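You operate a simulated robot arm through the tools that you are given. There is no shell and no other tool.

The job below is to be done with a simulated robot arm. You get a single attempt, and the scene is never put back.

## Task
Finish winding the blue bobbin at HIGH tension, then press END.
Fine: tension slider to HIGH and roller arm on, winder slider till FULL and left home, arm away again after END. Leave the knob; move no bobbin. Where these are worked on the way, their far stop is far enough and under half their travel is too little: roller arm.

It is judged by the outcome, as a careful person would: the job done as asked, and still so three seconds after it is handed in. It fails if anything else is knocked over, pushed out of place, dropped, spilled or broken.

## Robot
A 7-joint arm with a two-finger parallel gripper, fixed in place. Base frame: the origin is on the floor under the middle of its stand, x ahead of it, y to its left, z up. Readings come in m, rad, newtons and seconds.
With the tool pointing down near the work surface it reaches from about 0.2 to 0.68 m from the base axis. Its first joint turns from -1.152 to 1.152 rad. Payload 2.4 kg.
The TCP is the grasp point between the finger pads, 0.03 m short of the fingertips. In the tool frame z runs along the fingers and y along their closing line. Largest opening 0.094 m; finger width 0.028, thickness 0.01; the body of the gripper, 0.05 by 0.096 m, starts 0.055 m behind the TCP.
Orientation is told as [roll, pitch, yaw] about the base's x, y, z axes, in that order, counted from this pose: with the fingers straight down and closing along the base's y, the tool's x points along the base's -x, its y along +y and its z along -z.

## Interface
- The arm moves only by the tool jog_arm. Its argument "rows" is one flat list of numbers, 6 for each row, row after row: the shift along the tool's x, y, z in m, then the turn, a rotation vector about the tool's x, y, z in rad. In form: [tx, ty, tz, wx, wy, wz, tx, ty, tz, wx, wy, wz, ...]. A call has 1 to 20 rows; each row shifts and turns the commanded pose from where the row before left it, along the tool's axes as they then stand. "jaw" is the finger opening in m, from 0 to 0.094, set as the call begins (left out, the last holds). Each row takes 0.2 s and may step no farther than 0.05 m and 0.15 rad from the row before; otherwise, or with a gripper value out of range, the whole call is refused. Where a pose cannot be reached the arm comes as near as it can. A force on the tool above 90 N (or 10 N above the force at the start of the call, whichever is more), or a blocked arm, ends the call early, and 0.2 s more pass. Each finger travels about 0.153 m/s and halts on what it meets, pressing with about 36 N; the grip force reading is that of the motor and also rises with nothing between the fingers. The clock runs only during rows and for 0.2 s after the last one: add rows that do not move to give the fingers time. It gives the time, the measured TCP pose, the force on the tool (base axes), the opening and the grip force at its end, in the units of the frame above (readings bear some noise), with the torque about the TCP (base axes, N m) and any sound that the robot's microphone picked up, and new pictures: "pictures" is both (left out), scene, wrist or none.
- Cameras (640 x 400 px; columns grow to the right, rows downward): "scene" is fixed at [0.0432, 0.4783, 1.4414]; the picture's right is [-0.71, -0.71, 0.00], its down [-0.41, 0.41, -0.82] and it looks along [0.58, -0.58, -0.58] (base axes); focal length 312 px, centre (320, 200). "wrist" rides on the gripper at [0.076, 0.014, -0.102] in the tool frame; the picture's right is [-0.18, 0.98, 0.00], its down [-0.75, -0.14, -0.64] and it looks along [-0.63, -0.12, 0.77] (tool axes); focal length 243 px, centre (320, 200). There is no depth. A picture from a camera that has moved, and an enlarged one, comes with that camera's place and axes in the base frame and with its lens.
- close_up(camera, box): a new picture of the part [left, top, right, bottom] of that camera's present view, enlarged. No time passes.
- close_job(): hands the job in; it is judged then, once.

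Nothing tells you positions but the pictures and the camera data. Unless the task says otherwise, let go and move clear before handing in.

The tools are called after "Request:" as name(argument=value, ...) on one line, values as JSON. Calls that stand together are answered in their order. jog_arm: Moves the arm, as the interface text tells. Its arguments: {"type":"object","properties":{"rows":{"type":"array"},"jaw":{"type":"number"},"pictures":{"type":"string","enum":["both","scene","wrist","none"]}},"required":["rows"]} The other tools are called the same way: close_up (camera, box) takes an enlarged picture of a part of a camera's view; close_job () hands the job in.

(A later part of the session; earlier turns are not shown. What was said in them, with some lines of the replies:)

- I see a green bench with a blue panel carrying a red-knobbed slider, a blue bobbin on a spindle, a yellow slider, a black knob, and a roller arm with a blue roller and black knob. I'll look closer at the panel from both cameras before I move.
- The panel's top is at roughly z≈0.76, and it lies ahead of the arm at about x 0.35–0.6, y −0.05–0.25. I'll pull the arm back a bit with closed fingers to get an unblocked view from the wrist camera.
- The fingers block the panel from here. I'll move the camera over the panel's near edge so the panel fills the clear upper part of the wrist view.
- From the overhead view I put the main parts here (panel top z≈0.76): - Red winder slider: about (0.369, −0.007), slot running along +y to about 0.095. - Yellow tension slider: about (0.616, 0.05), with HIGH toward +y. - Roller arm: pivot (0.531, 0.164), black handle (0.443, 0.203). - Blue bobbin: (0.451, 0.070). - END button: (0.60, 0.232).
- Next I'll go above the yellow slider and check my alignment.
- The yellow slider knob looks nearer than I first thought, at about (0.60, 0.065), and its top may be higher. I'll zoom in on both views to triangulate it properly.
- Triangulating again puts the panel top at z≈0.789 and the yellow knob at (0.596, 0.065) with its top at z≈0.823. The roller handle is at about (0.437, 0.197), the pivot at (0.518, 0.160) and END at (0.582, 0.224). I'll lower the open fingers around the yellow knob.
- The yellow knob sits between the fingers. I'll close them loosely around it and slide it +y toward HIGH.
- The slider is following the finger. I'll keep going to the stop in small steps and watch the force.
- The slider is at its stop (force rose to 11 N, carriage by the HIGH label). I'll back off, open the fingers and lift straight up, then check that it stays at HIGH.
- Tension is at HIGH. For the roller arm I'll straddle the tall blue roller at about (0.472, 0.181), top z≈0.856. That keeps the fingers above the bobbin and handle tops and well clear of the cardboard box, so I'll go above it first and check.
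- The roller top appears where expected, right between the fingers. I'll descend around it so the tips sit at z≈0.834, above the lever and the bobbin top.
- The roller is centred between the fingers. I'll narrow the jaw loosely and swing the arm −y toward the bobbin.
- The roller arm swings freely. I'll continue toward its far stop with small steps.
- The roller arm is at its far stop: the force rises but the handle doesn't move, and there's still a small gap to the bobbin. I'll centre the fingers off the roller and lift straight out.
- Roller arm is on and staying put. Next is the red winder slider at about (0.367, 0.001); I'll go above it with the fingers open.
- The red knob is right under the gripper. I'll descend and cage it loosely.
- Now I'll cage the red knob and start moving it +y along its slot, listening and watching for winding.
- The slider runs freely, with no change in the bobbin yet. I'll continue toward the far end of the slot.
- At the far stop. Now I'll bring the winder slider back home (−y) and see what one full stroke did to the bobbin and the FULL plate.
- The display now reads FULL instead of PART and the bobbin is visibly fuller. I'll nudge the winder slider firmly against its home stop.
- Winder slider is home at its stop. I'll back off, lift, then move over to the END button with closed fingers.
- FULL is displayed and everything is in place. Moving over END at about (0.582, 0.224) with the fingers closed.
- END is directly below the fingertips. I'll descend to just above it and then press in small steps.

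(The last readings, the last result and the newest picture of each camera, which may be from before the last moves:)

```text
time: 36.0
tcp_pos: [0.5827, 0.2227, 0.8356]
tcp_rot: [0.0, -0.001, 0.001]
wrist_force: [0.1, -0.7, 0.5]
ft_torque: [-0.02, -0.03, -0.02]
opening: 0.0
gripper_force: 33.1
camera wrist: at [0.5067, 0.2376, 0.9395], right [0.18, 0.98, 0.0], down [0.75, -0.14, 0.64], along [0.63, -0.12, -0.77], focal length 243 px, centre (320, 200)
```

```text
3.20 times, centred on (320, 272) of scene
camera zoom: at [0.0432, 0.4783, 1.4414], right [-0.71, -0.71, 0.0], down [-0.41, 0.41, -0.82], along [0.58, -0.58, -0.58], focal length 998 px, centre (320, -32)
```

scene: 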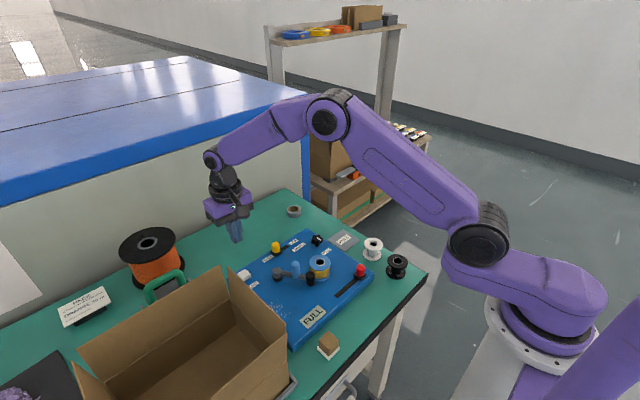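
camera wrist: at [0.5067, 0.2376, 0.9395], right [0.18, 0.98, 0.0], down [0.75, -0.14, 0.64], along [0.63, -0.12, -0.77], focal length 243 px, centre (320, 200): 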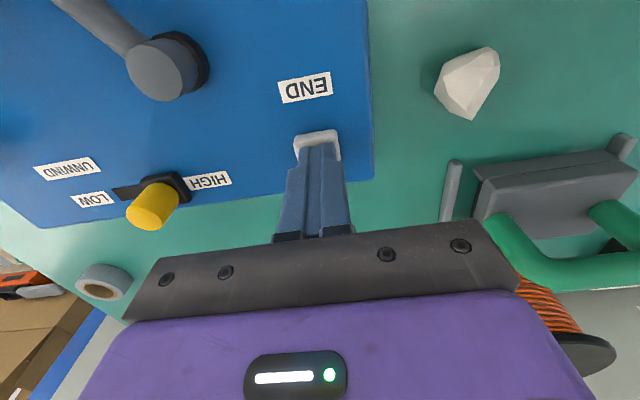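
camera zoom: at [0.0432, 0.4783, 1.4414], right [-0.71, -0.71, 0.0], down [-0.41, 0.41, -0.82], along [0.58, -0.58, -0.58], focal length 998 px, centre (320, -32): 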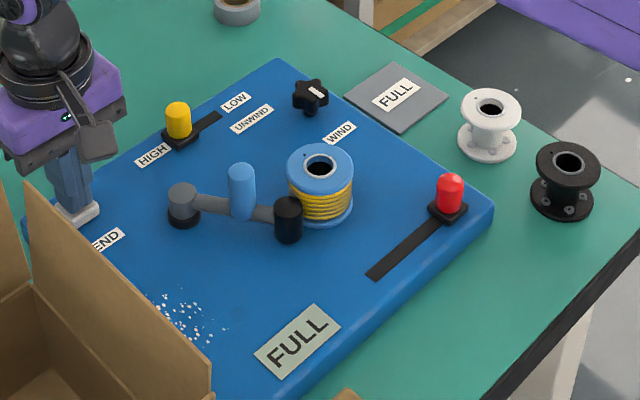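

Request:
jog_arm(rows=[0, 0, 0.002, 0, 0, 0, 0, 0, 0.002, 0, 0, 0, 0, 0, 0, 0, 0, 0], jaw=0.0, pictures="wrist")

Request:
close_up(camera="wrist", box=[240, 100, 400, 200])

Request:
close_up(camera="scene", box=[220, 210, 420, 335])

```text
time: 36.8
tcp_pos: [0.5827, 0.2232, 0.8323]
tcp_rot: [-0.001, -0.001, -0.001]
wrist_force: [0.2, -0.6, 0.9]
ft_torque: [0.0, 0.02, -0.01]
opening: 0.0001
gripper_force: 33.1
camera wrist: at [0.5067, 0.2377, 0.9358], right [0.18, 0.98, 0.0], down [0.75, -0.14, 0.64], along [0.63, -0.12, -0.77], focal length 243 px, centre (320, 200)
```

wrist: 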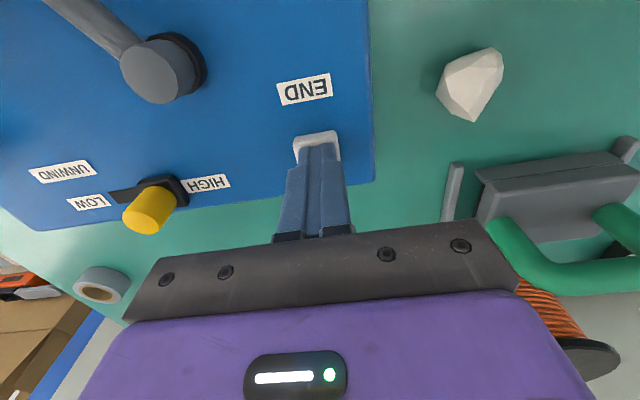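

```text
4.00 times, centred on (320, 150) of wrist
camera zoom: at [0.5067, 0.2377, 0.9358], right [0.18, 0.98, 0.0], down [0.75, -0.14, 0.64], along [0.63, -0.12, -0.77], focal length 970 px, centre (320, 400)
```

zoom: 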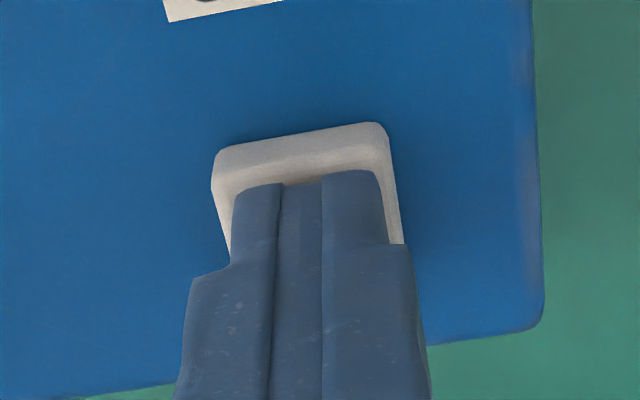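

```text
3.20 times, centred on (320, 272) of scene
camera zoom: at [0.0431, 0.4783, 1.4414], right [-0.71, -0.71, 0.0], down [-0.41, 0.41, -0.82], along [0.58, -0.58, -0.58], focal length 998 px, centre (320, -32)
```

zoom: 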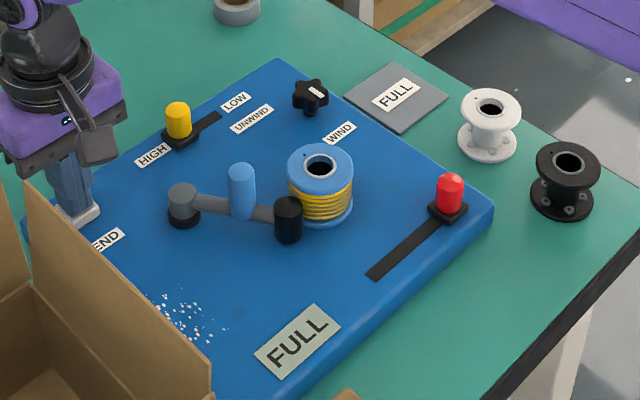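

Request:
jog_arm(rows=[0, 0, 0.002, 0, 0, 0, 0, 0, 0.001, 0, 0, 0, 0, 0, 0, 0, 0, 0], jaw=0.0, pictures="none")

Request:
close_up(camera="wrist", box=[240, 100, 400, 200])

Request:
close_up(camera="scene", box=[220, 210, 420, 335])

```text
time: 37.6
tcp_pos: [0.5834, 0.2239, 0.8298]
tcp_rot: [0.001, 0.001, -0.001]
wrist_force: [1.0, 0.1, 2.6]
ft_torque: [-0.02, -0.01, 0.03]
opening: 0.0
gripper_force: 32.7
heard: click
```

```text
4.00 times, centred on (320, 150) of wrist
camera zoom: at [0.5066, 0.2377, 0.9327], right [0.18, 0.98, 0.0], down [0.75, -0.14, 0.64], along [0.63, -0.12, -0.77], focal length 970 px, centre (320, 400)
```

zoom: 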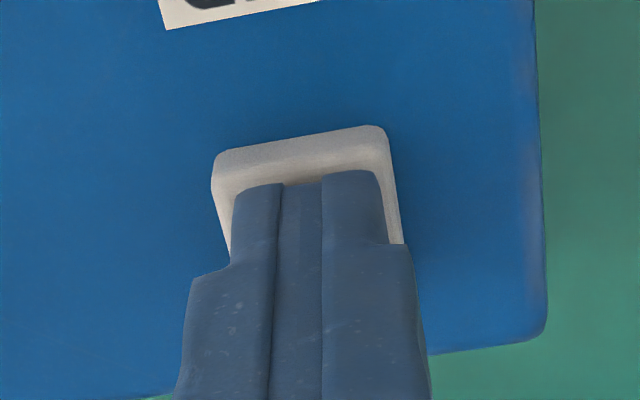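

```text
3.20 times, centred on (320, 272) of scene
camera zoom: at [0.0431, 0.4783, 1.4414], right [-0.71, -0.71, 0.0], down [-0.41, 0.41, -0.82], along [0.58, -0.58, -0.58], focal length 998 px, centre (320, -32)
```

zoom: 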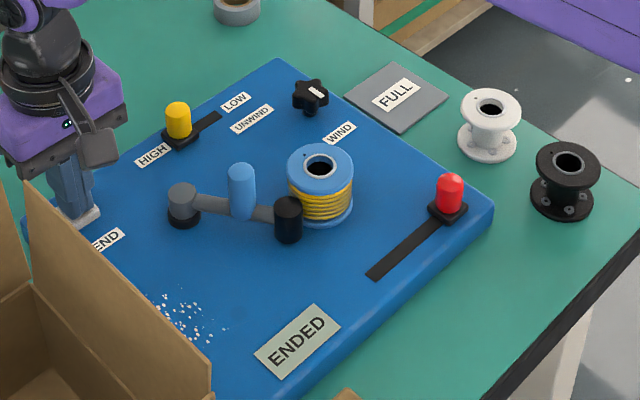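

Click heard and the display now reads ENDED. I'll lift straight up, then go back above the blue roller to swing the arm away.

Request:
jog_arm(rows=[0, 0, -0.03, 0, 0, 0, 0, 0, -0.045, 0, 0, 0, 0, 0, -0.045, 0, 0, 0, 0.037, -0.03, 0, 0, 0, 0, 0.037, -0.03, 0, 0, 0, 0, 0.0365, -0.03, 0, 0, 0, 0, 0, 0, 0, 0, 0, 0], jaw=0.036)

Request:
close_up(camera="wrist", box=[220, 30, 420, 155])

Request:
close_up(camera="scene", box=[220, 210, 420, 335])

```text
time: 39.2
tcp_pos: [0.4729, 0.1325, 0.9505]
tcp_rot: [0.0, 0.0, 0.0]
wrist_force: [-0.9, -0.5, 0.9]
ft_torque: [0.04, -0.02, -0.02]
opening: 0.036
gripper_force: 0.1
camera wrist: at [0.396, 0.1463, 1.0528], right [0.18, 0.98, 0.0], down [0.75, -0.14, 0.64], along [0.63, -0.12, -0.77], focal length 243 px, centre (320, 200)
```

scene: 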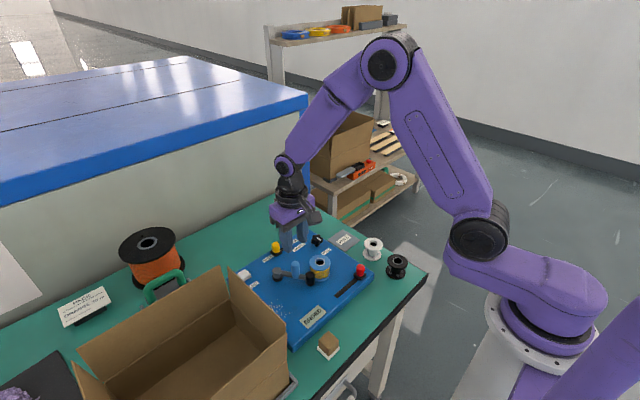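
wrist: 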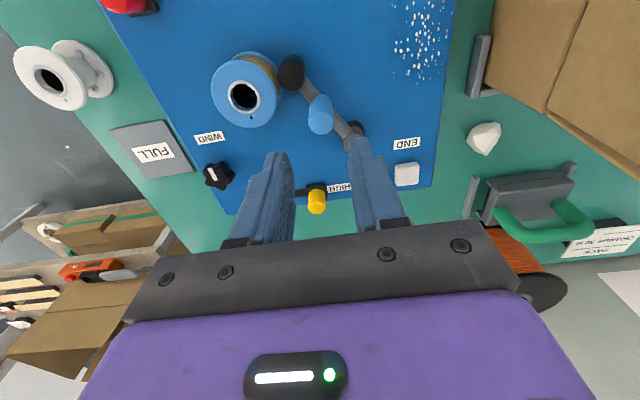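

```text
3.20 times, centred on (320, 92) of wrist
camera zoom: at [0.396, 0.1463, 1.0528], right [0.18, 0.98, 0.0], down [0.75, -0.14, 0.64], along [0.63, -0.12, -0.77], focal length 776 px, centre (320, 544)
```

zoom: 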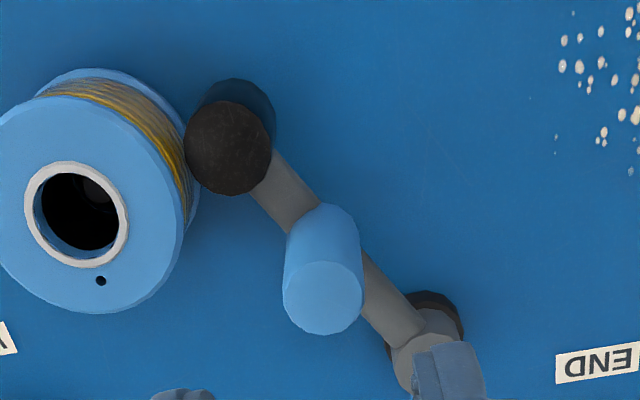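

```text
3.20 times, centred on (320, 272) of scene
camera zoom: at [0.0431, 0.4783, 1.4414], right [-0.71, -0.71, 0.0], down [-0.41, 0.41, -0.82], along [0.58, -0.58, -0.58], focal length 998 px, centre (320, -32)
```

zoom: 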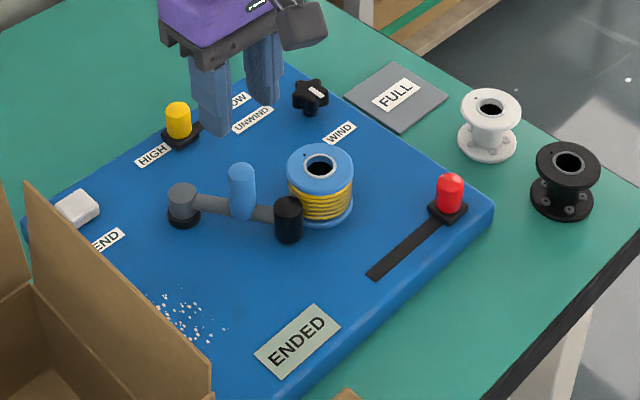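

The roller is centred below at (0.475, 0.133). I'll descend around it and swing it +y back to its away position.

Request:
jog_arm(rows=[-0.001, 0.001, 0.03, 0, 0, 0, 0, 0, 0.03, 0, 0, 0, 0, 0, 0.026, 0, 0, 0, 0, 0, 0, 0, 0, 0], jaw=0.036, pictures="wrist")

Request:
close_up(camera="scene", box=[240, 220, 360, 295])

```text
time: 40.2
tcp_pos: [0.4725, 0.1333, 0.8631]
tcp_rot: [0.001, -0.001, 0.001]
wrist_force: [0.1, -0.4, 0.0]
ft_torque: [-0.01, 0.0, 0.02]
opening: 0.0361
gripper_force: 0.0
camera wrist: at [0.3963, 0.1481, 0.9666], right [0.18, 0.98, 0.0], down [0.75, -0.14, 0.64], along [0.63, -0.12, -0.77], focal length 243 px, centre (320, 200)
```

wrist: 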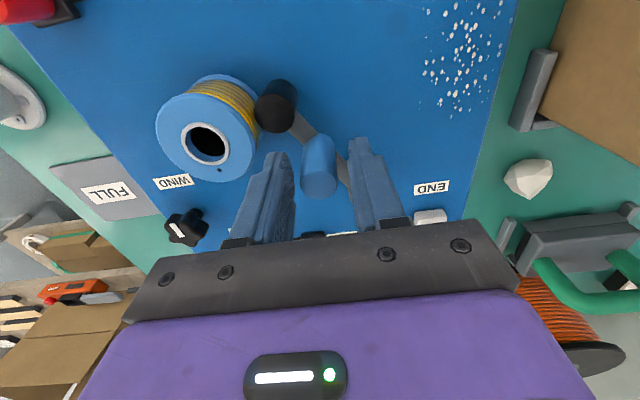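

```text
5.33 times, centred on (300, 258) of scene
camera zoom: at [0.0432, 0.4783, 1.4414], right [-0.71, -0.71, 0.0], down [-0.41, 0.41, -0.82], along [0.58, -0.58, -0.58], focal length 1662 px, centre (427, -107)
```

zoom: 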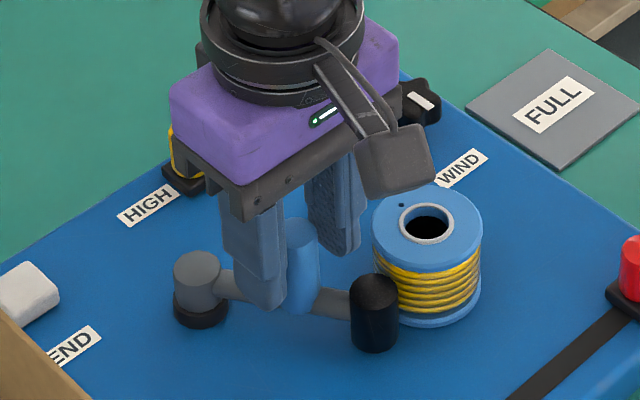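

Request:
jog_arm(rows=[0, 0, 0, 0, 0, 0, 0, 0.008, 0, 0, 0, 0, 0, 0.009, 0, 0, 0, 0, 0, 0.009, 0, 0, 0, 0, 0, 0.009, 0, 0, 0, 0, 0, 0.008, 0, 0, 0, 0, 0, 0, 0, 0, 0, 0], jaw=0.03, pictures="wrist")

Request:
close_up(camera="scene", box=[220, 220, 340, 295])

```text
time: 41.8
tcp_pos: [0.473, 0.1775, 0.8629]
tcp_rot: [0.0, 0.003, 0.0]
wrist_force: [-0.8, -0.8, 0.3]
ft_torque: [-0.01, -0.03, 0.01]
opening: 0.0301
gripper_force: 0.2
camera wrist: at [0.3969, 0.1917, 0.9664], right [0.18, 0.98, 0.0], down [0.75, -0.14, 0.64], along [0.63, -0.12, -0.77], focal length 243 px, centre (320, 200)
```

wrist: 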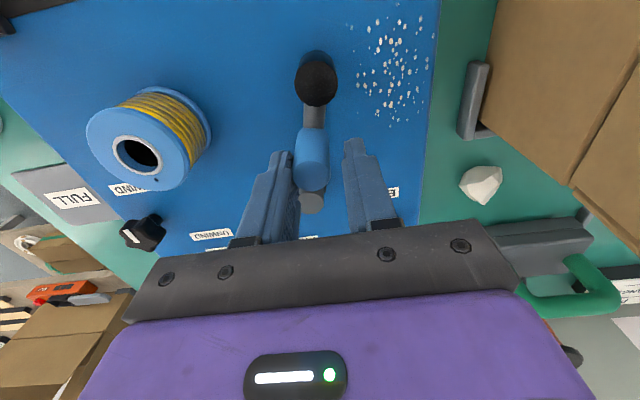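

```text
5.33 times, centred on (280, 258) of scene
camera zoom: at [0.0432, 0.4783, 1.4414], right [-0.71, -0.71, 0.0], down [-0.41, 0.41, -0.82], along [0.58, -0.58, -0.58], focal length 1662 px, centre (533, -107)
```

zoom: 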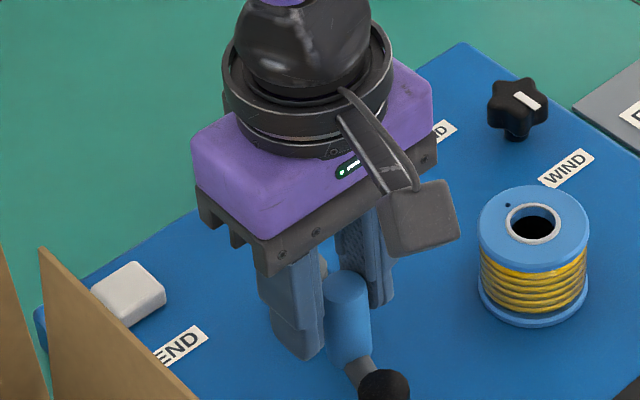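

The arm is swinging back. I'll continue in small steps to its away stop.

Request:
jog_arm(rows=[0, 0.003, 0, 0, 0, 0, 0, 0.003, 0, 0, 0, 0, 0, 0, 0, 0, 0, 0], jaw=0.03, pictures="wrist")

Request:
close_up(camera="wrist", box=[220, 40, 420, 215])

```text
time: 42.6
tcp_pos: [0.4737, 0.1825, 0.8631]
tcp_rot: [0.0, 0.0, 0.001]
wrist_force: [1.1, -1.0, 1.1]
ft_torque: [-0.05, -0.01, 0.02]
opening: 0.0308
gripper_force: 0.6
camera wrist: at [0.397, 0.1975, 0.9664], right [0.18, 0.98, 0.0], down [0.75, -0.14, 0.64], along [0.63, -0.12, -0.77], focal length 243 px, centre (320, 200)
```

wrist: 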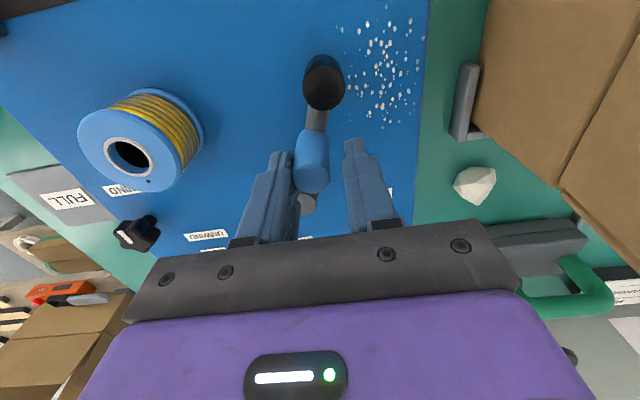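

```text
2.29 times, centred on (320, 128) of wrist
camera zoom: at [0.397, 0.1975, 0.9664], right [0.18, 0.98, 0.0], down [0.75, -0.14, 0.64], along [0.63, -0.12, -0.77], focal length 555 px, centre (320, 366)
```

zoom: 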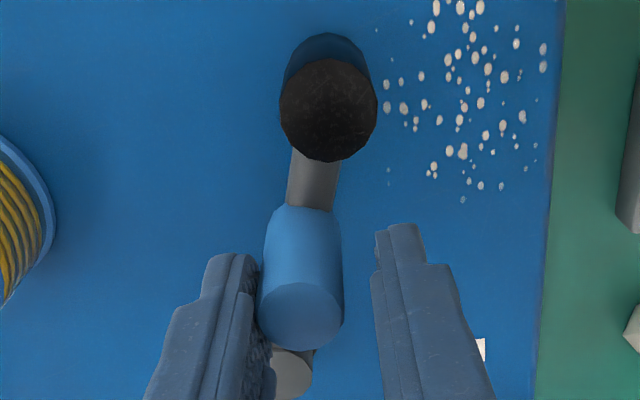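

Request:
jog_arm(rows=[0, 0.002, 0, 0, 0, 0, 0, 0.001, 0, 0, 0, 0, 0, 0, 0, 0, 0, 0], jaw=0.03, pictures="wrist")

Request:
close_up(camera="wrist", box=[220, 40, 420, 215])

```text
time: 43.4
tcp_pos: [0.4727, 0.1853, 0.8633]
tcp_rot: [0.001, 0.0, 0.001]
wrist_force: [0.3, -4.6, 1.8]
ft_torque: [-0.09, 0.01, -0.01]
opening: 0.0325
gripper_force: 2.4
camera wrist: at [0.397, 0.2003, 0.9665], right [0.18, 0.98, 0.0], down [0.75, -0.14, 0.64], along [0.63, -0.12, -0.77], focal length 243 px, centre (320, 200)
```

wrist: 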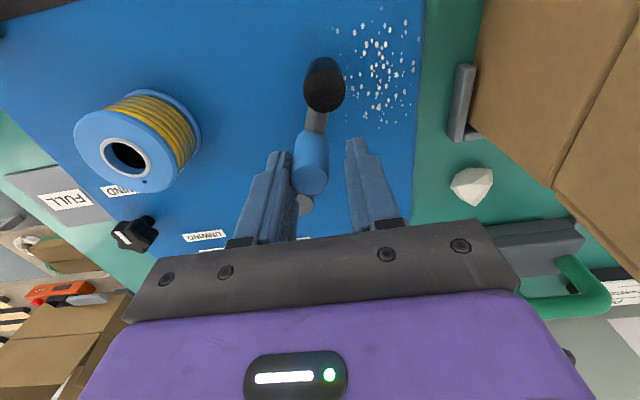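

```text
2.29 times, centred on (320, 128) of wrist
camera zoom: at [0.397, 0.2003, 0.9665], right [0.18, 0.98, 0.0], down [0.75, -0.14, 0.64], along [0.63, -0.12, -0.77], focal length 555 px, centre (320, 366)
```

zoom: 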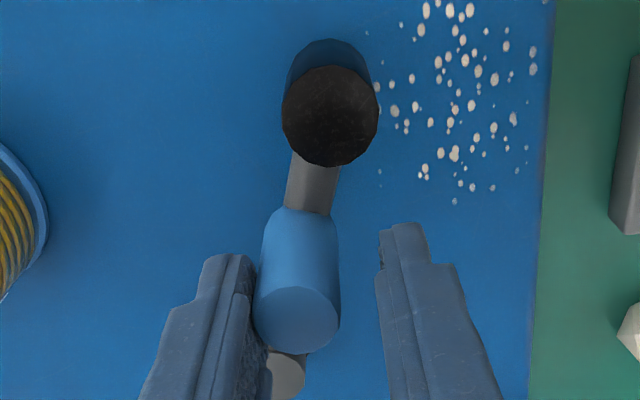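

The roller arm is back at its away stop. I'll back off, lift out, and move clear to check everything.

Request:
jog_arm(rows=[0, -0.005, 0, 0, 0, 0, 0, 0, 0, 0, 0, 0, 0, 0, -0.02, 0, 0, 0, 0, 0, -0.04, 0, 0, 0, 0, 0, -0.045, 0, 0, 0, 0, 0, -0.045, 0, 0, 0, 0.035, -0.03, -0.01, 0, 0, 0, 0.035, -0.03, -0.01, 0, 0, 0, 0.035, -0.03, -0.01, 0, 0, 0, 0.03, -0.03, 0, 0, 0, 0, 0, -0.03, 0, 0, 0, 0, 0, 0, 0, 0, 0, 0], jaw=0.034)

Request:
close_up(camera="scene", box=[220, 210, 420, 335])

Request:
close_up(camera="scene", box=[220, 220, 340, 295])

```text
time: 46.0
tcp_pos: [0.3389, 0.0304, 1.0443]
tcp_rot: [0.001, 0.0, 0.0]
wrist_force: [-0.1, -1.0, 0.8]
ft_torque: [0.0, -0.03, -0.03]
opening: 0.034
gripper_force: 0.2
camera wrist: at [0.2622, 0.0453, 1.147], right [0.18, 0.98, 0.0], down [0.75, -0.14, 0.64], along [0.63, -0.12, -0.77], focal length 243 px, centre (320, 200)
```

scene: 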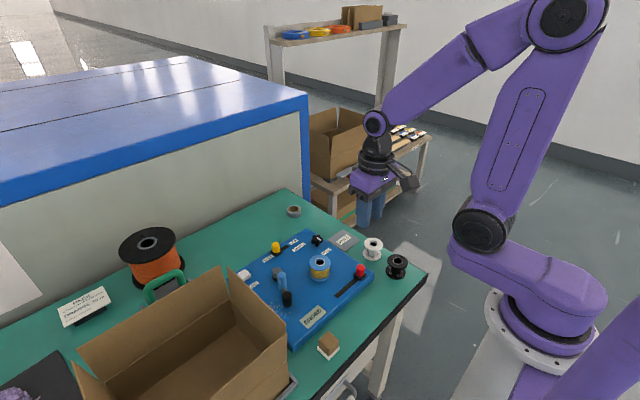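
wrist: 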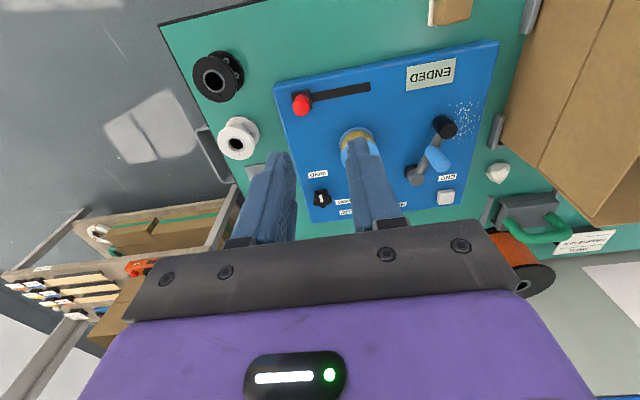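

```text
3.20 times, centred on (320, 272) of scene
camera zoom: at [0.0432, 0.4783, 1.4414], right [-0.71, -0.71, 0.0], down [-0.41, 0.41, -0.82], along [0.58, -0.58, -0.58], focal length 998 px, centre (320, -32)
```

zoom: 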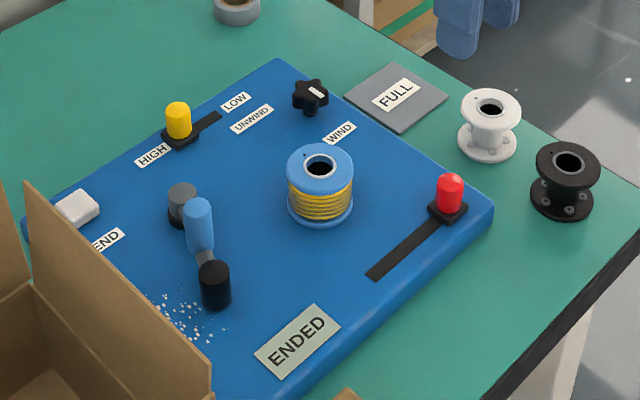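

```text
5.33 times, centred on (280, 258) of scene
camera zoom: at [0.0432, 0.4783, 1.4414], right [-0.71, -0.71, 0.0], down [-0.41, 0.41, -0.82], along [0.58, -0.58, -0.58], focal length 1662 px, centre (533, -107)
```

zoom: 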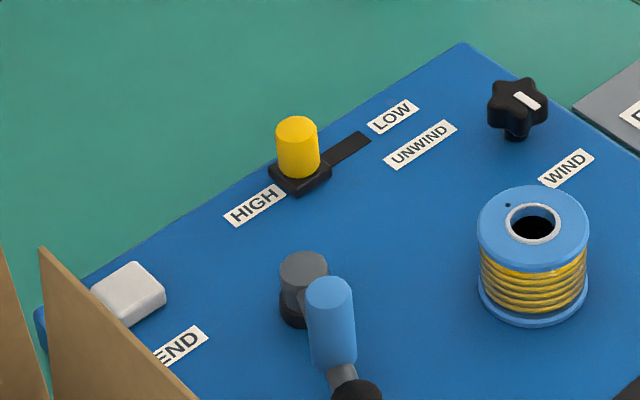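

The display reads ENDED and the bobbin is full. Tension is at HIGH, the winder slider is home, the roller arm is away, the knob is untouched and nothing else was disturbed. The gripper is clear, so I'm handing in the job.

Request:
close_job()

```text
The job is handed in.
```

The blue bobbin is wound full at HIGH tension, END has been pressed, and I've handed the job in. The display went from PART to FULL to ENDED.

- **Tension slider:** pushed to its HIGH stop and left there.
- **Roller arm:** swung on to its far stop before winding, then back to its away stop after END.
- **Winder slider:** one full stroke out and back brought up FULL. It's left at its home stop.
- **END:** pressed once, with a click.

I left the knob alone and moved no bobbin. In the last pictures nothing else had shifted, and the gripper was clear of the panel.
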